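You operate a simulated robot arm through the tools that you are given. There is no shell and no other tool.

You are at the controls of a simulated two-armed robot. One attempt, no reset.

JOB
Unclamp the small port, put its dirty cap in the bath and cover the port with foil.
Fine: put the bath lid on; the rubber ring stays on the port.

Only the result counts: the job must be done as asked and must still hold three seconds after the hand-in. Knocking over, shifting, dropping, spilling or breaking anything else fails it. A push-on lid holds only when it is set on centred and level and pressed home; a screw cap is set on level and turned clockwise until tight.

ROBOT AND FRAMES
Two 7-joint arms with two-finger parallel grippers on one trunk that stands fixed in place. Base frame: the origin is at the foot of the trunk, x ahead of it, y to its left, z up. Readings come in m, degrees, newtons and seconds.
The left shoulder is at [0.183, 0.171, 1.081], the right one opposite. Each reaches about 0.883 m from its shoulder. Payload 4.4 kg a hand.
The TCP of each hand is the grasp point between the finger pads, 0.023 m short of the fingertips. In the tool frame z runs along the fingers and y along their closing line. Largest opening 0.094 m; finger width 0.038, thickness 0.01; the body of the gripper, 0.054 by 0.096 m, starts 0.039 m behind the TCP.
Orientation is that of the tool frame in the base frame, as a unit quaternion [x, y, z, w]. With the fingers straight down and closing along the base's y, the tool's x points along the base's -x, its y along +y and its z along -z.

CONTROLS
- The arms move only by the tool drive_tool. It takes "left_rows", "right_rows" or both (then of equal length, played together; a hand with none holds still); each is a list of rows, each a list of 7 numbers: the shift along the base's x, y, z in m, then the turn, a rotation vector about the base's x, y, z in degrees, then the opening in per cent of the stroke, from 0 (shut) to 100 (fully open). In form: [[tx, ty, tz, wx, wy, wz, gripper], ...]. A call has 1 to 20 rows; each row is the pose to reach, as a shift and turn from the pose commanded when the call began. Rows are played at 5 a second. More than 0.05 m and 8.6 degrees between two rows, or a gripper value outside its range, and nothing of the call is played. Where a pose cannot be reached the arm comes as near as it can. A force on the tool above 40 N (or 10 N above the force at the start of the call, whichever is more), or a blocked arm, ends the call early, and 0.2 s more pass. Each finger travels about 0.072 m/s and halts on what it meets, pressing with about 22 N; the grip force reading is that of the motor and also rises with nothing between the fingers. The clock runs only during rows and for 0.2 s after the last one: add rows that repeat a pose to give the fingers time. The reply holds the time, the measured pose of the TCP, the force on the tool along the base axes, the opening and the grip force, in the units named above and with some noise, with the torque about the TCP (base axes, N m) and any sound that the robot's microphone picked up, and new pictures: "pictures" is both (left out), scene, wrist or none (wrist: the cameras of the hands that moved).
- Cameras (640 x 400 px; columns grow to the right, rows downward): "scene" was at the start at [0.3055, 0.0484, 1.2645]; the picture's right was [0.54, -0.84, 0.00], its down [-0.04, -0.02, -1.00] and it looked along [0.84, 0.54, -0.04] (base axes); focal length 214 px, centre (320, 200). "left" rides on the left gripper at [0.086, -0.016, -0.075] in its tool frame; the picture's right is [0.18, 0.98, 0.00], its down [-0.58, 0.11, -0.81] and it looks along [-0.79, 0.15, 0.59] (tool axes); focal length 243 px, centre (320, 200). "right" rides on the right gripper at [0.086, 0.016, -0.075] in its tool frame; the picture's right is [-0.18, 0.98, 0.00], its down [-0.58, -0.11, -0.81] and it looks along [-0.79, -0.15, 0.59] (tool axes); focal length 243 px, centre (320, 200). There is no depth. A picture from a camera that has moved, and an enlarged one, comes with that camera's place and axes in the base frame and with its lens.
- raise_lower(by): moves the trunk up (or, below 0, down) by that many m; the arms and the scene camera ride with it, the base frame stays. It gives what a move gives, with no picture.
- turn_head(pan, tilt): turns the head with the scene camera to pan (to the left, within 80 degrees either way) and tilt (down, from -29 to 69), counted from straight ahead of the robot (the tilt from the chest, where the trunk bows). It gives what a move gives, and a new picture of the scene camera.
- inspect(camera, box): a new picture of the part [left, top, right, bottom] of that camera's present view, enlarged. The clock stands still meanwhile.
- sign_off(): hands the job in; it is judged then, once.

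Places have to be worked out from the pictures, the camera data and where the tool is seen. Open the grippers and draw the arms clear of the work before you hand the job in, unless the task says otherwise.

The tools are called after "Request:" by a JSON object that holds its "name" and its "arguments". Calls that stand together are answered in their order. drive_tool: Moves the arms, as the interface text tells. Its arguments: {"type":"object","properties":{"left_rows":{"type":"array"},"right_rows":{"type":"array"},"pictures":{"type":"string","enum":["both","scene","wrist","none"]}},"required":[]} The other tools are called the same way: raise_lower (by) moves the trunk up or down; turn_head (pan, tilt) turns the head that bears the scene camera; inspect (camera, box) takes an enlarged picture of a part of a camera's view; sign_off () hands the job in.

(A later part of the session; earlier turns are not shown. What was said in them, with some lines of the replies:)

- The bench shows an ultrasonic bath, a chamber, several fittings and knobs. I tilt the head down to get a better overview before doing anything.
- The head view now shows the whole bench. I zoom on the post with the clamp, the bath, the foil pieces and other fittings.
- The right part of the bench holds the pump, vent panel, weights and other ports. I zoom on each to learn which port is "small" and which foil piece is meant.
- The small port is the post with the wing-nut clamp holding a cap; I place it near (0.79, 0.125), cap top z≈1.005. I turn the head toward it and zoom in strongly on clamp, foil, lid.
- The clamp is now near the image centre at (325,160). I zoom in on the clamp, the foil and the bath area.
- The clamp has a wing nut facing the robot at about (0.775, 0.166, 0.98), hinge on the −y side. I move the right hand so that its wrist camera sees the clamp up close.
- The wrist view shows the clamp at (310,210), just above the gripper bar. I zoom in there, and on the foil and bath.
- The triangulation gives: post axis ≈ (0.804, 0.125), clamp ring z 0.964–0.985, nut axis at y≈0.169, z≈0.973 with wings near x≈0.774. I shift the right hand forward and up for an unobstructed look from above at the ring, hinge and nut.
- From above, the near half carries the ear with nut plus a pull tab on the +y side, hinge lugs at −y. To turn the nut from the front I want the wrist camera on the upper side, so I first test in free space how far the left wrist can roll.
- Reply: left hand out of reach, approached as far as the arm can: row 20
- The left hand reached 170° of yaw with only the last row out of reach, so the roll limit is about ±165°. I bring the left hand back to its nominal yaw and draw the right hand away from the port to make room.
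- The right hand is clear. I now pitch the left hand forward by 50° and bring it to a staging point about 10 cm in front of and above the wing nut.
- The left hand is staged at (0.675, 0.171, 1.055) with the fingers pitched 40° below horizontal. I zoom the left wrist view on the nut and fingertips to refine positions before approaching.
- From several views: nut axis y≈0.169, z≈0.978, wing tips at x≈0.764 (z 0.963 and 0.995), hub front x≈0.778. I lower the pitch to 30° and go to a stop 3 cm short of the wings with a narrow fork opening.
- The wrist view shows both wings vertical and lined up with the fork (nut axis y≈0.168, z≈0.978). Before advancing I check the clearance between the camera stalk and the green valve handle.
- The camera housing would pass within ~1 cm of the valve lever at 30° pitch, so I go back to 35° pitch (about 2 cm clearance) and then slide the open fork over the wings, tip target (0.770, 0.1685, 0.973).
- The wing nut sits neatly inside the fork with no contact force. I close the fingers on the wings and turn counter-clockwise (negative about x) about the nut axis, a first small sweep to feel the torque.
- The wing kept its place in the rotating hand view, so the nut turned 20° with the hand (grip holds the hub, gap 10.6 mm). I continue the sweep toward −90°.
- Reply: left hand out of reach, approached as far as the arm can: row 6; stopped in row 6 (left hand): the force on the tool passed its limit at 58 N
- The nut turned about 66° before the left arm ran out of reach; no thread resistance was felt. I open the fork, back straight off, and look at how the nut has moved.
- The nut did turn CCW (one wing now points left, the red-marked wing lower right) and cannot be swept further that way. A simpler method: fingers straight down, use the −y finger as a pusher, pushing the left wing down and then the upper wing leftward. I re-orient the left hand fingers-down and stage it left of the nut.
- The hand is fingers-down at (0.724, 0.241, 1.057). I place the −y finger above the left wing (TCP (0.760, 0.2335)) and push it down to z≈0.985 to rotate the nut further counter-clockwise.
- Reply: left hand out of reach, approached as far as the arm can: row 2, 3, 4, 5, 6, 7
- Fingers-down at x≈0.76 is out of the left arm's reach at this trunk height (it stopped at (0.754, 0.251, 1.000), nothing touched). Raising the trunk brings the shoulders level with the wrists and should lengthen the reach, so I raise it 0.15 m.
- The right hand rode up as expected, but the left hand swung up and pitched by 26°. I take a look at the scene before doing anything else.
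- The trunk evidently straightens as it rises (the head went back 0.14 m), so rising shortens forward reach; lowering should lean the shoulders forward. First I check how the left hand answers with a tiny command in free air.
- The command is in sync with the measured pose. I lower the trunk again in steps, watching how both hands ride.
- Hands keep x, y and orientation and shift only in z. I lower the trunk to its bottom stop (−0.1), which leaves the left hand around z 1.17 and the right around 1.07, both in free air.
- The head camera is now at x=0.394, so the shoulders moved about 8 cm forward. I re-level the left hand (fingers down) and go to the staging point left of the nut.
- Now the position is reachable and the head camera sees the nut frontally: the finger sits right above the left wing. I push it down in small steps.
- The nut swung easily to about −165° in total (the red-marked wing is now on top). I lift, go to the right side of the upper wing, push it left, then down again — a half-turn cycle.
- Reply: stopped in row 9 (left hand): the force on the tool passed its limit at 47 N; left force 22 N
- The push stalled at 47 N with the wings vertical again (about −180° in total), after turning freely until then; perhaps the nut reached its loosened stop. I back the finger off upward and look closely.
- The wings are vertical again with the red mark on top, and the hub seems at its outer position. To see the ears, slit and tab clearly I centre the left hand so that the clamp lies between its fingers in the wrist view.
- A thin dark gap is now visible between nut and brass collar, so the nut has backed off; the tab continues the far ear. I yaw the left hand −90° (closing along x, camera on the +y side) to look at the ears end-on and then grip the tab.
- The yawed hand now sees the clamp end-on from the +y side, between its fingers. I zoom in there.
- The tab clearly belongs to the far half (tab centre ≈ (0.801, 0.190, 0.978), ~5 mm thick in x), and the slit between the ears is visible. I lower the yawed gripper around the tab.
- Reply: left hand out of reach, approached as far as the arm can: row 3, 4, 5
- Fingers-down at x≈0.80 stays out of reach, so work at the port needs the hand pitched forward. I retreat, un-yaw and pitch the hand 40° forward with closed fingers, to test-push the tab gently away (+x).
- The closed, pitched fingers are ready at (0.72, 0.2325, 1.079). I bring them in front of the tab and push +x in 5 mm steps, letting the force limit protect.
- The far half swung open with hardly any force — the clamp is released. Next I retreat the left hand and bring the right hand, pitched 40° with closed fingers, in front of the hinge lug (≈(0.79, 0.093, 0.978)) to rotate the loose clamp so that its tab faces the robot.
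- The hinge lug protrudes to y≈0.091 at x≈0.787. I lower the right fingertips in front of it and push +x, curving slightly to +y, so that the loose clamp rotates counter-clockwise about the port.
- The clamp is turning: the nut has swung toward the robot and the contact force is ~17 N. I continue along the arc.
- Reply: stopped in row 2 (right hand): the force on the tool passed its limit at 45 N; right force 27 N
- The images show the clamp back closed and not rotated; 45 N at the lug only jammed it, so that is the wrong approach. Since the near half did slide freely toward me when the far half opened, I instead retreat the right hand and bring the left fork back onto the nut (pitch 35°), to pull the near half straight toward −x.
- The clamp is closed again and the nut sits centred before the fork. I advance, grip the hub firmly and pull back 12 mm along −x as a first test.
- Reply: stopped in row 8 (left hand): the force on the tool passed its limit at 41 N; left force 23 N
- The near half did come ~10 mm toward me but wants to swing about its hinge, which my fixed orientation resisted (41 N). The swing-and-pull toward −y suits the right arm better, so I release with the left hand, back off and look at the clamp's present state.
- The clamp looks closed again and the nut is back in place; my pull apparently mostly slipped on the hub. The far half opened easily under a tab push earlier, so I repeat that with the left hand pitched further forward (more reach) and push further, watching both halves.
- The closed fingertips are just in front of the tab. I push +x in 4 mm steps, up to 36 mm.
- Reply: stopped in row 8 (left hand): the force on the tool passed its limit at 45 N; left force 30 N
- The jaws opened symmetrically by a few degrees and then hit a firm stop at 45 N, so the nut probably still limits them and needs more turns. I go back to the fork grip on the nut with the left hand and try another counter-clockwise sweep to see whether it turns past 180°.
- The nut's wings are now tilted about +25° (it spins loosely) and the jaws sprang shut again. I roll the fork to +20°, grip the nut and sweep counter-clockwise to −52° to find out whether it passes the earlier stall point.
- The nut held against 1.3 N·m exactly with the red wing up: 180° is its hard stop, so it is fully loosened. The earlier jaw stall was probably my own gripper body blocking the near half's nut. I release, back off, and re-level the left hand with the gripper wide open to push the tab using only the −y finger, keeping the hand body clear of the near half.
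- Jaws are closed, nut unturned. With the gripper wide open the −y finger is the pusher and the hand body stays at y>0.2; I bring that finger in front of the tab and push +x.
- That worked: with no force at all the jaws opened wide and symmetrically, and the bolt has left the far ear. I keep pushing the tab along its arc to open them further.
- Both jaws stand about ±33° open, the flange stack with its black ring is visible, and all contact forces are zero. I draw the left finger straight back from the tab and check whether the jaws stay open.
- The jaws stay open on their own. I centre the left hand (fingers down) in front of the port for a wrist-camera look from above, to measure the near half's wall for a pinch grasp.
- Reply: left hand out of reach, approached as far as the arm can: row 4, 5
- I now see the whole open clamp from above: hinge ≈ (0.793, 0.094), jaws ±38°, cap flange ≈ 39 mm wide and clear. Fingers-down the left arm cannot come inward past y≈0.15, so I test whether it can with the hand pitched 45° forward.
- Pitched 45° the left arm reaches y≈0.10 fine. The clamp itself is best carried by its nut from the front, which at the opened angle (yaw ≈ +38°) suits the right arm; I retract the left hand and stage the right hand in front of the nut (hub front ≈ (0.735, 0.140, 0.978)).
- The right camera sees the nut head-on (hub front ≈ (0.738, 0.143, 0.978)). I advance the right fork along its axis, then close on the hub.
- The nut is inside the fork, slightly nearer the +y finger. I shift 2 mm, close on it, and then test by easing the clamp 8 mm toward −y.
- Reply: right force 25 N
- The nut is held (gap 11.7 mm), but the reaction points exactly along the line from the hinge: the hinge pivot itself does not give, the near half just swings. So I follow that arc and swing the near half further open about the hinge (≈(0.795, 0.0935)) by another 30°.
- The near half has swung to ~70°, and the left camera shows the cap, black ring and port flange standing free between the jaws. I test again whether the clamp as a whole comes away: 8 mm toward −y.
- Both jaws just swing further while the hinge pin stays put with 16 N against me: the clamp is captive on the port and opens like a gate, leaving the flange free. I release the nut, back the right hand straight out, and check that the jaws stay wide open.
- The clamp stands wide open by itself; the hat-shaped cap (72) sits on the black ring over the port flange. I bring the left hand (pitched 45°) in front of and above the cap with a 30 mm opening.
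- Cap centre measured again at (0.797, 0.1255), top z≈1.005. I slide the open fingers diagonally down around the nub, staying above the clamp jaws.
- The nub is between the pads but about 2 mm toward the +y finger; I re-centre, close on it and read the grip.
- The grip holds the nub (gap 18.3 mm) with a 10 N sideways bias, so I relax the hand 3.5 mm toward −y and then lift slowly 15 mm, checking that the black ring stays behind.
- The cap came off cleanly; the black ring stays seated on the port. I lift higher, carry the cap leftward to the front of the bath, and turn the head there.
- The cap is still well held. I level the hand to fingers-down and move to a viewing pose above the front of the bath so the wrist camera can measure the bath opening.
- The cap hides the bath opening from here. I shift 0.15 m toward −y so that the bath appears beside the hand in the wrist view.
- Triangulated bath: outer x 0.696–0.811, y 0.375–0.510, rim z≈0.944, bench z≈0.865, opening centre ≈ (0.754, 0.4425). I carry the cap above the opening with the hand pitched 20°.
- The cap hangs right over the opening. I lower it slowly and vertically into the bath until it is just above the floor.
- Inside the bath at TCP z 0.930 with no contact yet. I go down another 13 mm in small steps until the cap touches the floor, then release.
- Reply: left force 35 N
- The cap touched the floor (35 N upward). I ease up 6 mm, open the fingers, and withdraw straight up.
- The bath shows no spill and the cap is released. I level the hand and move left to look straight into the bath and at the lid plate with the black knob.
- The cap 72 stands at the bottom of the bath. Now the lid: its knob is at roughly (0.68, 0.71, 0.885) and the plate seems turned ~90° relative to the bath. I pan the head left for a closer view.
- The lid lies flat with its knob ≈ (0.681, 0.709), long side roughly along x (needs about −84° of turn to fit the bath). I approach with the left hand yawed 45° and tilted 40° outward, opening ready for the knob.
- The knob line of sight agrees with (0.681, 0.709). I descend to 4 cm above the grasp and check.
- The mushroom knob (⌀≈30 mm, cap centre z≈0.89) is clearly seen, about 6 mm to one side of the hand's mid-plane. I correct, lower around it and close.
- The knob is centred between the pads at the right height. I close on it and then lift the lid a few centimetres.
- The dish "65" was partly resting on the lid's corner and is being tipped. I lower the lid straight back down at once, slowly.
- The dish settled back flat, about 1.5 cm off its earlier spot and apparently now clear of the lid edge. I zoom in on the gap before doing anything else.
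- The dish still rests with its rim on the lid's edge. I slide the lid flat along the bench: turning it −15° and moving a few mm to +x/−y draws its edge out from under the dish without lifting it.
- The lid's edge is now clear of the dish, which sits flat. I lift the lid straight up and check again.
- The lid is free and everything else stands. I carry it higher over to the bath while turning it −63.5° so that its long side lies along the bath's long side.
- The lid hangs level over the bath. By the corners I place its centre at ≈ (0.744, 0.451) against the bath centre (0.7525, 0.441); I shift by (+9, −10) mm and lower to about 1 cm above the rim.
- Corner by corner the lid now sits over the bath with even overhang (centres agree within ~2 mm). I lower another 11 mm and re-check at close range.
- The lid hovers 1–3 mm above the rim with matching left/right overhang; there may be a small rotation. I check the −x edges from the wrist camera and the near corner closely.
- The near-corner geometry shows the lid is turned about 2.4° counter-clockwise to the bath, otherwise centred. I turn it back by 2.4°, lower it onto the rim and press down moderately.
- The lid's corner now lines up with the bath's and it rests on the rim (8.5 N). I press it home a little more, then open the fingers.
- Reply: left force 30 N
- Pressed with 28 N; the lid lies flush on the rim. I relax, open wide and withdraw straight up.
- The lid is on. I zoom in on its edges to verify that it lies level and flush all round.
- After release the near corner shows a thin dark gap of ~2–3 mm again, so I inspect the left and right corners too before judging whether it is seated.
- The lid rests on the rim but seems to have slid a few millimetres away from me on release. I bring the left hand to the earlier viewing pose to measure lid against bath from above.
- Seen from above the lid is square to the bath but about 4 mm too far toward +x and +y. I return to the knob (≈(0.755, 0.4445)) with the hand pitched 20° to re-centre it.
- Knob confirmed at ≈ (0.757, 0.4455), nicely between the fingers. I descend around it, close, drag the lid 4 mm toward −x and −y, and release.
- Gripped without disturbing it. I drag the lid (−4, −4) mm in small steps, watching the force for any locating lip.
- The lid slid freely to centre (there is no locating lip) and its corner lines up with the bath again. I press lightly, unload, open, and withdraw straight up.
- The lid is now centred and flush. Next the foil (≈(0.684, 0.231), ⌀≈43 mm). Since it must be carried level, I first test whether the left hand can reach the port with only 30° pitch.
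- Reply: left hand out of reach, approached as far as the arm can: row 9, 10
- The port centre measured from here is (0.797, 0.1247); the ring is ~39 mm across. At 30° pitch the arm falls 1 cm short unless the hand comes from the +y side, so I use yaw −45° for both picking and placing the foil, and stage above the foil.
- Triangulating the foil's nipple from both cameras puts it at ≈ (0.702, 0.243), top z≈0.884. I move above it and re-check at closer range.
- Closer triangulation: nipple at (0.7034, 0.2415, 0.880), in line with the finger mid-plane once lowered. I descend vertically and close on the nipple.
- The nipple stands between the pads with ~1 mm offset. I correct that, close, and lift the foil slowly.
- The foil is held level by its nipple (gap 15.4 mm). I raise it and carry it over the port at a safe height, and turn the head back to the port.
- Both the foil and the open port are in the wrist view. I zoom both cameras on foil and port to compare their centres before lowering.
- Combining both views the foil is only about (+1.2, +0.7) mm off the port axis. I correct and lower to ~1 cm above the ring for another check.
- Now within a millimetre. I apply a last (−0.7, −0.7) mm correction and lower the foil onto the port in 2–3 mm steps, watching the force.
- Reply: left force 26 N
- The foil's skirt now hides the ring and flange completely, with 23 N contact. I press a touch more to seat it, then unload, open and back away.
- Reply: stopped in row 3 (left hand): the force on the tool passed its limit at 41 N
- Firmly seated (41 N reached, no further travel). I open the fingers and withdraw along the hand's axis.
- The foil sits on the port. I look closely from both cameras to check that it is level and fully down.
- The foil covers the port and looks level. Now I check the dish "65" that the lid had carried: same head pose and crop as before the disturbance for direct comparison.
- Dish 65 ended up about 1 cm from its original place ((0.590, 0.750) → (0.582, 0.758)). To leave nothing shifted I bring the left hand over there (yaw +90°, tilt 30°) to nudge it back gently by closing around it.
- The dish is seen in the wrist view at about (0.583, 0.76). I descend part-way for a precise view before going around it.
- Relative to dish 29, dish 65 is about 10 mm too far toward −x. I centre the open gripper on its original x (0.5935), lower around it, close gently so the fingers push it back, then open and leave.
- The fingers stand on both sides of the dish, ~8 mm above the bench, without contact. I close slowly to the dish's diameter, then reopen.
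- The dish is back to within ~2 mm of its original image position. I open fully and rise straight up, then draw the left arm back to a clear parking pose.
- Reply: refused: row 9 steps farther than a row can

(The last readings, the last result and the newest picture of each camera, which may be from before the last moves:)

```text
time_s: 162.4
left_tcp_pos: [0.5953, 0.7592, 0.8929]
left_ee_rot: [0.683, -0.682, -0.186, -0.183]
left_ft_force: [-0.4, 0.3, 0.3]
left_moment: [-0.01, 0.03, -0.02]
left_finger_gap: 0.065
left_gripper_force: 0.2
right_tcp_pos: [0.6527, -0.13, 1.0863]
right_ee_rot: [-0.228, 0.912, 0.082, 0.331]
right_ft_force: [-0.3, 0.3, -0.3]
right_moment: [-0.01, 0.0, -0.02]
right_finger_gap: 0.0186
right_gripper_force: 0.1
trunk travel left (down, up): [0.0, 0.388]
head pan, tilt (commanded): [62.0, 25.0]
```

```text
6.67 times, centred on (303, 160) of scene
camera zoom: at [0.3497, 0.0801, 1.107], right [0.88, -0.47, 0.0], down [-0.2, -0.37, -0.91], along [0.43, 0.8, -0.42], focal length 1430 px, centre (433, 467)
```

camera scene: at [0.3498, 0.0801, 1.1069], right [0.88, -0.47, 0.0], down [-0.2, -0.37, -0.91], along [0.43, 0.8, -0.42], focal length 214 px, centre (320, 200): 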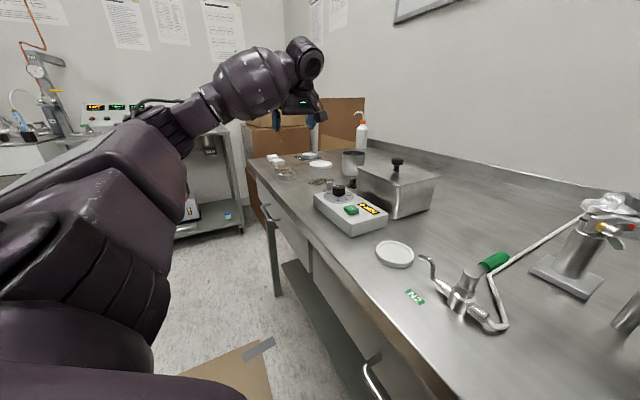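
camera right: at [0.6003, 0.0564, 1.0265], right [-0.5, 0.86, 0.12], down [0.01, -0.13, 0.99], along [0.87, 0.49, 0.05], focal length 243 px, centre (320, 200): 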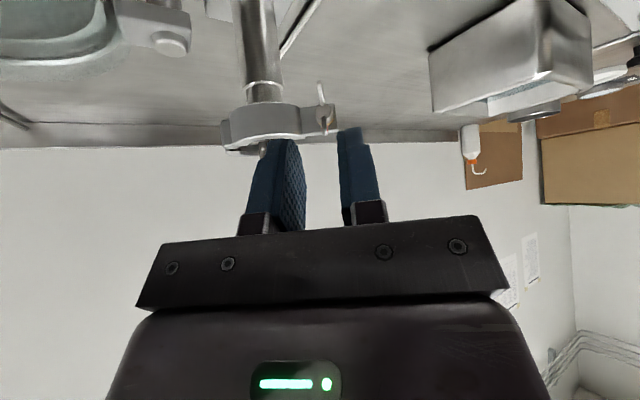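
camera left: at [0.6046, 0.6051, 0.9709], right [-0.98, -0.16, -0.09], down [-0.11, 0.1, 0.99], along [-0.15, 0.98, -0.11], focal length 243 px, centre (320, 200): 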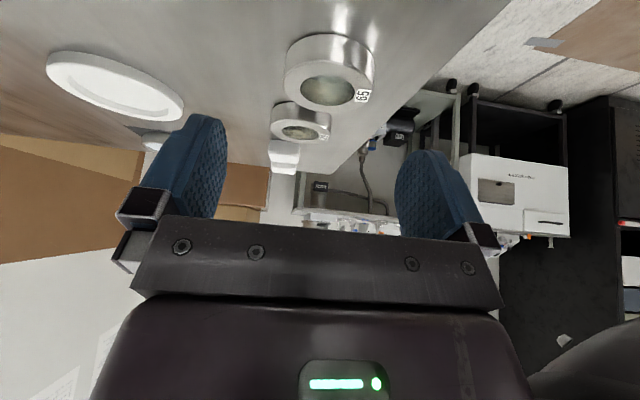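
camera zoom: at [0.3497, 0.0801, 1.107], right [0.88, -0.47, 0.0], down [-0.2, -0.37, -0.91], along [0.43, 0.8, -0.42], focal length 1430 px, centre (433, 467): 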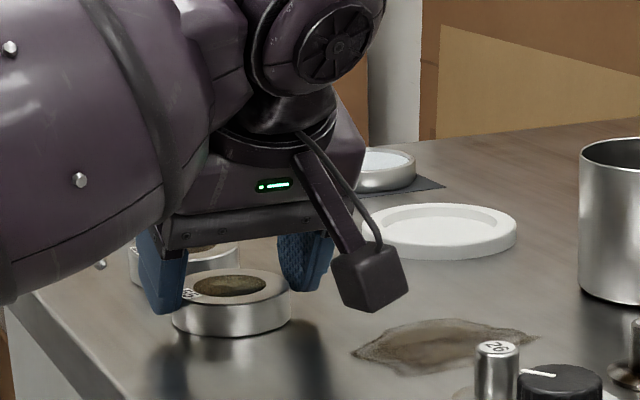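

The call was refused because one step was too long; nothing moved. I repeat with smaller steps: open fully, rise straight up, then back away.

Request:
{"name": "drive_tool", "arguments": {"left_rows": [[0, 0, 0, 0, 0, 0, 80], [0, 0, 0, 0, 0, 0, 92], [0, 0, 0, 0, 0, 0, 100], [0, 0, 0.01, 0, 0, 0, 100], [0, 0, 0.03, 0, 0, 0, 100], [0, 0, 0.06, 0, 0, 0, 100], [0, -0.005, 0.09, 0, 0, 0, 100], [-0.005, -0.02, 0.12, 0, 0, 0, 100], [-0.015, -0.045, 0.14, 0, 0, 0, 100], [-0.03, -0.075, 0.155, 0, 0, -6, 100], [-0.045, -0.105, 0.165, 0, 0, -12, 100], [-0.06, -0.135, 0.175, 0, 0, -18, 100], [-0.075, -0.165, 0.185, 0, 0, -24, 100]], "pictures": "none"}}

Request:
{"name": "inspect", "arguments": {"camera": "scene", "box": [240, 110, 440, 235]}}

Request:
{"name": "inspect", "arguments": {"camera": "scene", "box": [260, 130, 380, 205]}}

```text
time_s: 165.2
left_tcp_pos: [0.5183, 0.5946, 1.0786]
left_ee_rot: [-0.525, 0.81, 0.143, 0.219]
left_ft_force: [0.6, -0.3, 0.3]
left_moment: [0.0, -0.02, 0.01]
left_finger_gap: 0.0938
left_gripper_force: 0.1
right_tcp_pos: [0.652, -0.13, 1.0834]
right_ee_rot: [-0.228, 0.912, 0.082, 0.332]
right_ft_force: [-0.1, 0.7, -0.2]
right_moment: [0.03, 0.01, 0.03]
right_finger_gap: 0.0188
right_gripper_force: 0.1
trunk travel left (down, up): [0.0, 0.388]
head pan, tilt (commanded): [62.0, 25.0]
```

```text
3.20 times, centred on (340, 172) of scene
camera zoom: at [0.3495, 0.08, 1.1071], right [0.88, -0.47, 0.0], down [-0.2, -0.37, -0.91], along [0.43, 0.8, -0.42], focal length 686 px, centre (256, 288)
```

zoom: 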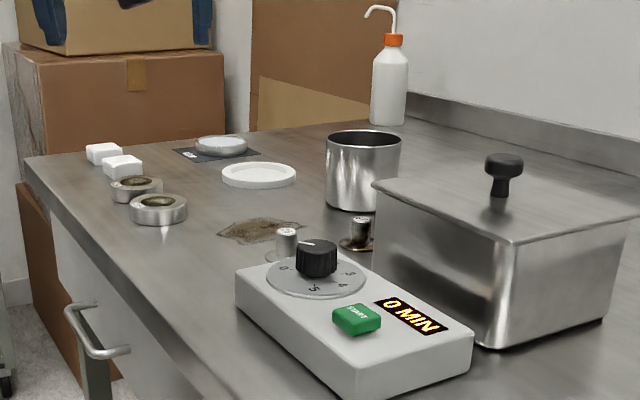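

```text
5.33 times, centred on (320, 168) of scene
camera zoom: at [0.3495, 0.08, 1.1071], right [0.88, -0.47, 0.0], down [-0.2, -0.37, -0.91], along [0.43, 0.8, -0.42], focal length 1144 px, centre (320, 373)
```

zoom: 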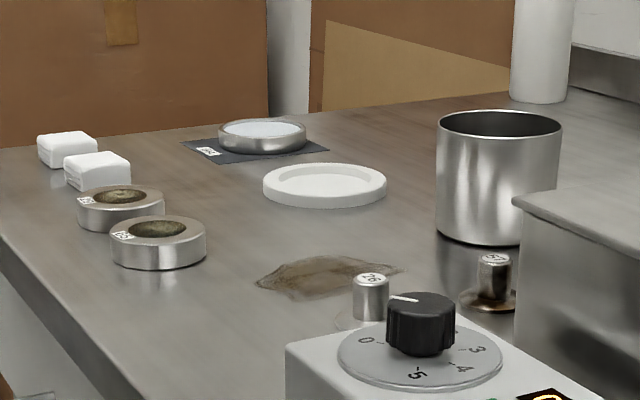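

Dish 65 is back in place and the bath lid sits centred. I turn to the port again for a final check of the foil's level, and move the left arm further clear.

Request:
{"name": "turn_head", "arguments": {"pan": 15, "tilt": 20}}

Request:
{"name": "inspect", "arguments": {"camera": "scene", "box": [302, 175, 358, 210]}}

Request:
{"name": "inspect", "arguments": {"camera": "scene", "box": [310, 178, 342, 198]}}

```text
time_s: 166.3
left_tcp_pos: [0.5191, 0.5958, 1.0776]
left_ee_rot: [-0.526, 0.809, 0.144, 0.218]
left_ft_force: [0.4, 0.1, 0.7]
left_moment: [0.02, 0.04, 0.01]
left_finger_gap: 0.094
left_gripper_force: 0.1
right_tcp_pos: [0.6518, -0.1299, 1.0846]
right_ee_rot: [-0.227, 0.912, 0.081, 0.331]
right_ft_force: [-0.6, -0.7, 0.8]
right_moment: [-0.03, 0.03, 0.0]
right_finger_gap: 0.0189
right_gripper_force: 0.0
trunk travel left (down, up): [0.0, 0.388]
head pan, tilt (commanded): [15.0, 20.0]
camera scene: at [0.3964, 0.0229, 1.115], right [0.26, -0.97, 0.0], down [-0.33, -0.09, -0.94], along [0.91, 0.24, -0.34], focal length 214 px, centre (320, 200)
```

scene: 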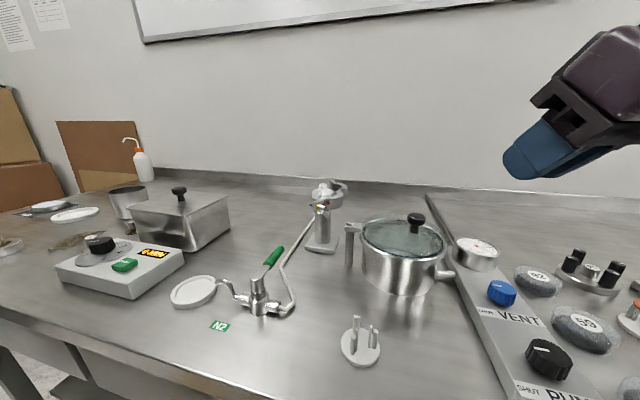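

```text
11.43 times, centred on (330, 192) of scene
camera zoom: at [0.3964, 0.0229, 1.115], right [0.26, -0.97, 0.0], down [-0.33, -0.09, -0.94], along [0.91, 0.24, -0.34], focal length 2451 px, centre (206, 286)
```

zoom: 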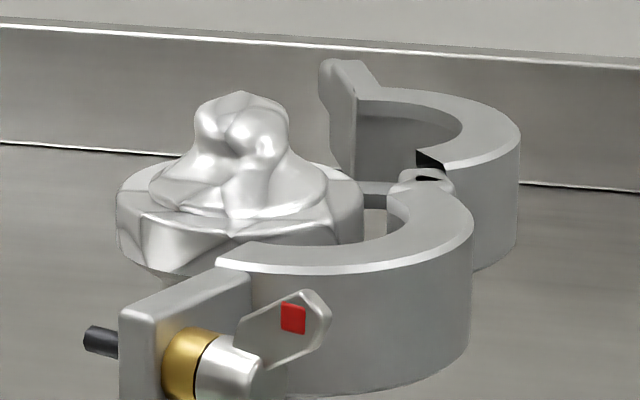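

```text
16.00 times, centred on (326, 188) of scene
camera zoom: at [0.3964, 0.0229, 1.115], right [0.26, -0.97, 0.0], down [-0.33, -0.09, -0.94], along [0.91, 0.24, -0.34], focal length 3432 px, centre (224, 392)
```

zoom: 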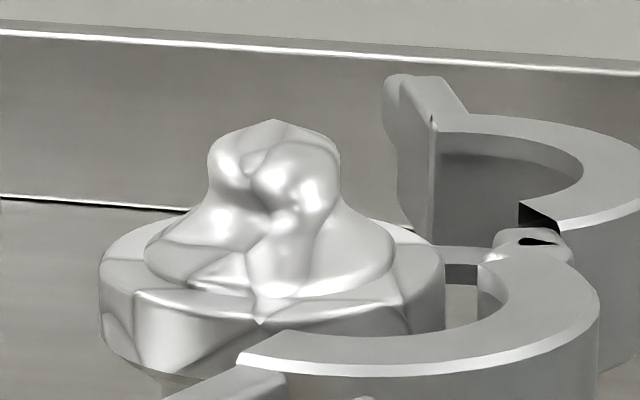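

The foil's rim reads level at z≈0.98 with the skirt over ring and flange, and it took 41 N without moving, so it is home. I open both grippers fully and draw the arms back and up, clear of the work.

Request:
{"name": "drive_tool", "arguments": {"left_rows": [[-0.01, 0, 0.02, 0, 0, 0, 100], [-0.02, 0, 0.04, 0, 0, 0, 100], [-0.035, -0.01, 0.06, 0, 0, 0, 100], [-0.05, -0.02, 0.08, 0, 0, 0, 100]], "right_rows": [[-0.01, -0.005, 0.02, 0, 0, 0, 40], [-0.03, -0.015, 0.04, 0, 0, 0, 60], [-0.05, -0.025, 0.06, 0, 0, 0, 80], [-0.08, -0.035, 0.08, 0, 0, 0, 100]], "pictures": "scene"}}

Request:
{"name": "turn_head", "arguments": {"pan": 40, "tilt": 28}}

```text
time_s: 167.3
left_tcp_pos: [0.4681, 0.5765, 1.1601]
left_ee_rot: [-0.526, 0.809, 0.143, 0.219]
left_ft_force: [1.1, -0.5, 0.4]
left_moment: [0.04, -0.04, -0.02]
left_finger_gap: 0.0942
left_gripper_force: 0.1
right_tcp_pos: [0.572, -0.1649, 1.1672]
right_ee_rot: [-0.227, 0.911, 0.081, 0.333]
right_ft_force: [-0.3, 0.4, -0.4]
right_moment: [-0.02, -0.01, 0.03]
right_finger_gap: 0.0939
right_gripper_force: 0.1
trunk travel left (down, up): [0.0, 0.388]
head pan, tilt (commanded): [15.0, 20.0]
camera scene: at [0.3955, 0.0226, 1.1156], right [0.26, -0.97, 0.0], down [-0.33, -0.09, -0.94], along [0.91, 0.24, -0.34], focal length 214 px, centre (320, 200)
```

scene: 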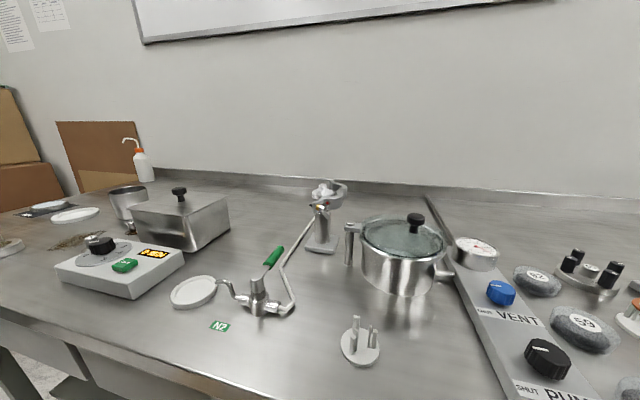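

```text
time_s: 168.2
left_tcp_pos: [0.4694, 0.5771, 1.1594]
left_ee_rot: [-0.526, 0.809, 0.144, 0.218]
left_ft_force: [-0.3, -0.5, -0.4]
left_moment: [-0.01, -0.01, 0.01]
left_finger_gap: 0.094
left_gripper_force: 0.1
right_tcp_pos: [0.5735, -0.1638, 1.1653]
right_ee_rot: [-0.228, 0.912, 0.082, 0.331]
right_ft_force: [0.4, -0.5, -0.3]
right_moment: [0.01, 0.0, 0.02]
right_finger_gap: 0.0939
right_gripper_force: 0.1
trunk travel left (down, up): [0.0, 0.388]
head pan, tilt (commanded): [40.0, 28.0]
camera scene: at [0.3765, 0.0573, 1.1021], right [0.64, -0.77, 0.0], down [-0.36, -0.3, -0.88], along [0.68, 0.57, -0.47], focal length 214 px, centre (320, 200)
```

scene: 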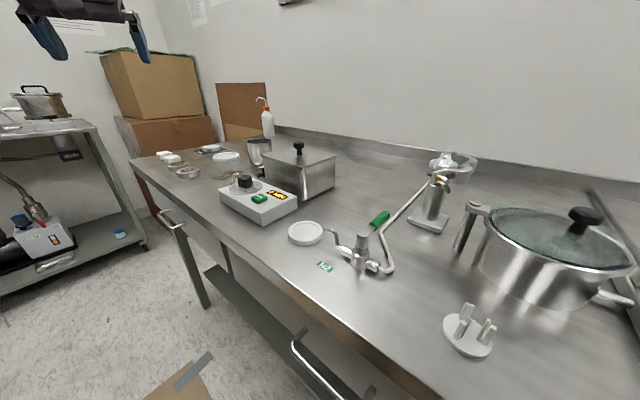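

Everything stands in order: clamp open, foil on the port, cap in the covered bath, other items in place. One last close look at foil and lid from this angle before handing in.

Request:
{"name": "inspect", "arguments": {"camera": "scene", "box": [416, 140, 496, 190]}}

Request:
{"name": "inspect", "arguments": {"camera": "scene", "box": [250, 130, 350, 205]}}

```text
8.00 times, centred on (456, 165) of scene
camera zoom: at [0.3765, 0.0573, 1.1021], right [0.64, -0.77, 0.0], down [-0.36, -0.3, -0.88], along [0.68, 0.57, -0.47], focal length 1716 px, centre (-768, 480)
```

zoom: 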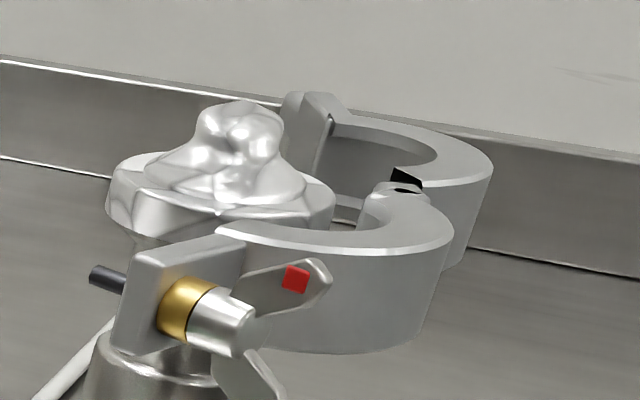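

```text
5.33 times, centred on (300, 168) of scene
camera zoom: at [0.3765, 0.0573, 1.1021], right [0.64, -0.77, 0.0], down [-0.36, -0.3, -0.88], along [0.68, 0.57, -0.47], focal length 1144 px, centre (427, 373)
```

zoom: 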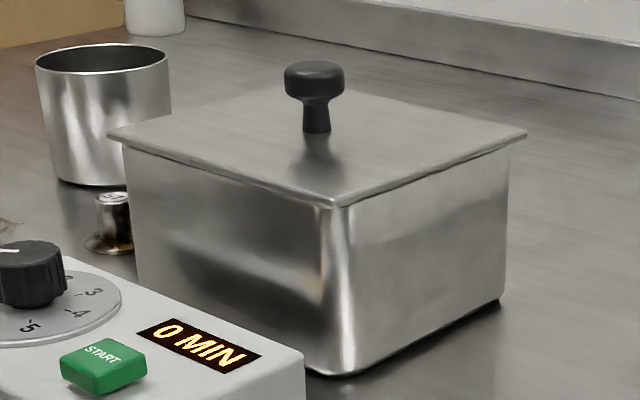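

The foil covers the port flange and sits level in line with the clamp plane, and the lid is flush and centred on the bath. Both grippers are open and clear, so I hand the job in.

Request:
{"name": "sign_off", "arguments": {}}

```text
The job is handed in.
```

The job is handed in. The small port is unclamped, its dirty cap (72) is in the bath with the lid on, and the port is covered with foil. I have no result from the judging yet.

- **Clamp:** The wing nut is loosened to its stop (half a turn) and both jaws stand wide open. The clamp would not come off; its hinge stayed fixed to the port under about 45 N of push, so I left it open on the port.
- **Cap and ring:** The cap lifted off cleanly and the black rubber ring stayed on the port. I saw the cap standing on the bath floor before putting the lid on.
- **Lid:** It first settled about 4 mm off centre, so I dragged it back. It now sits centred and flush on the rim.
- **Foil:** It is pressed over the ring and flange and looks level. It took about 41 N without moving further.

**Dish 65 was disturbed:** The dish was resting partly on the lid's corner, and my first lift tipped it about 45°. I lowered the lid again, slid it out from under the dish, and later nudged the dish back to within about 2 mm of where it had been. Its contents looked unchanged. If any shift or tipping of other items counts against the job, this is the likely point.

Both grippers are open and the arms are clear of the work.
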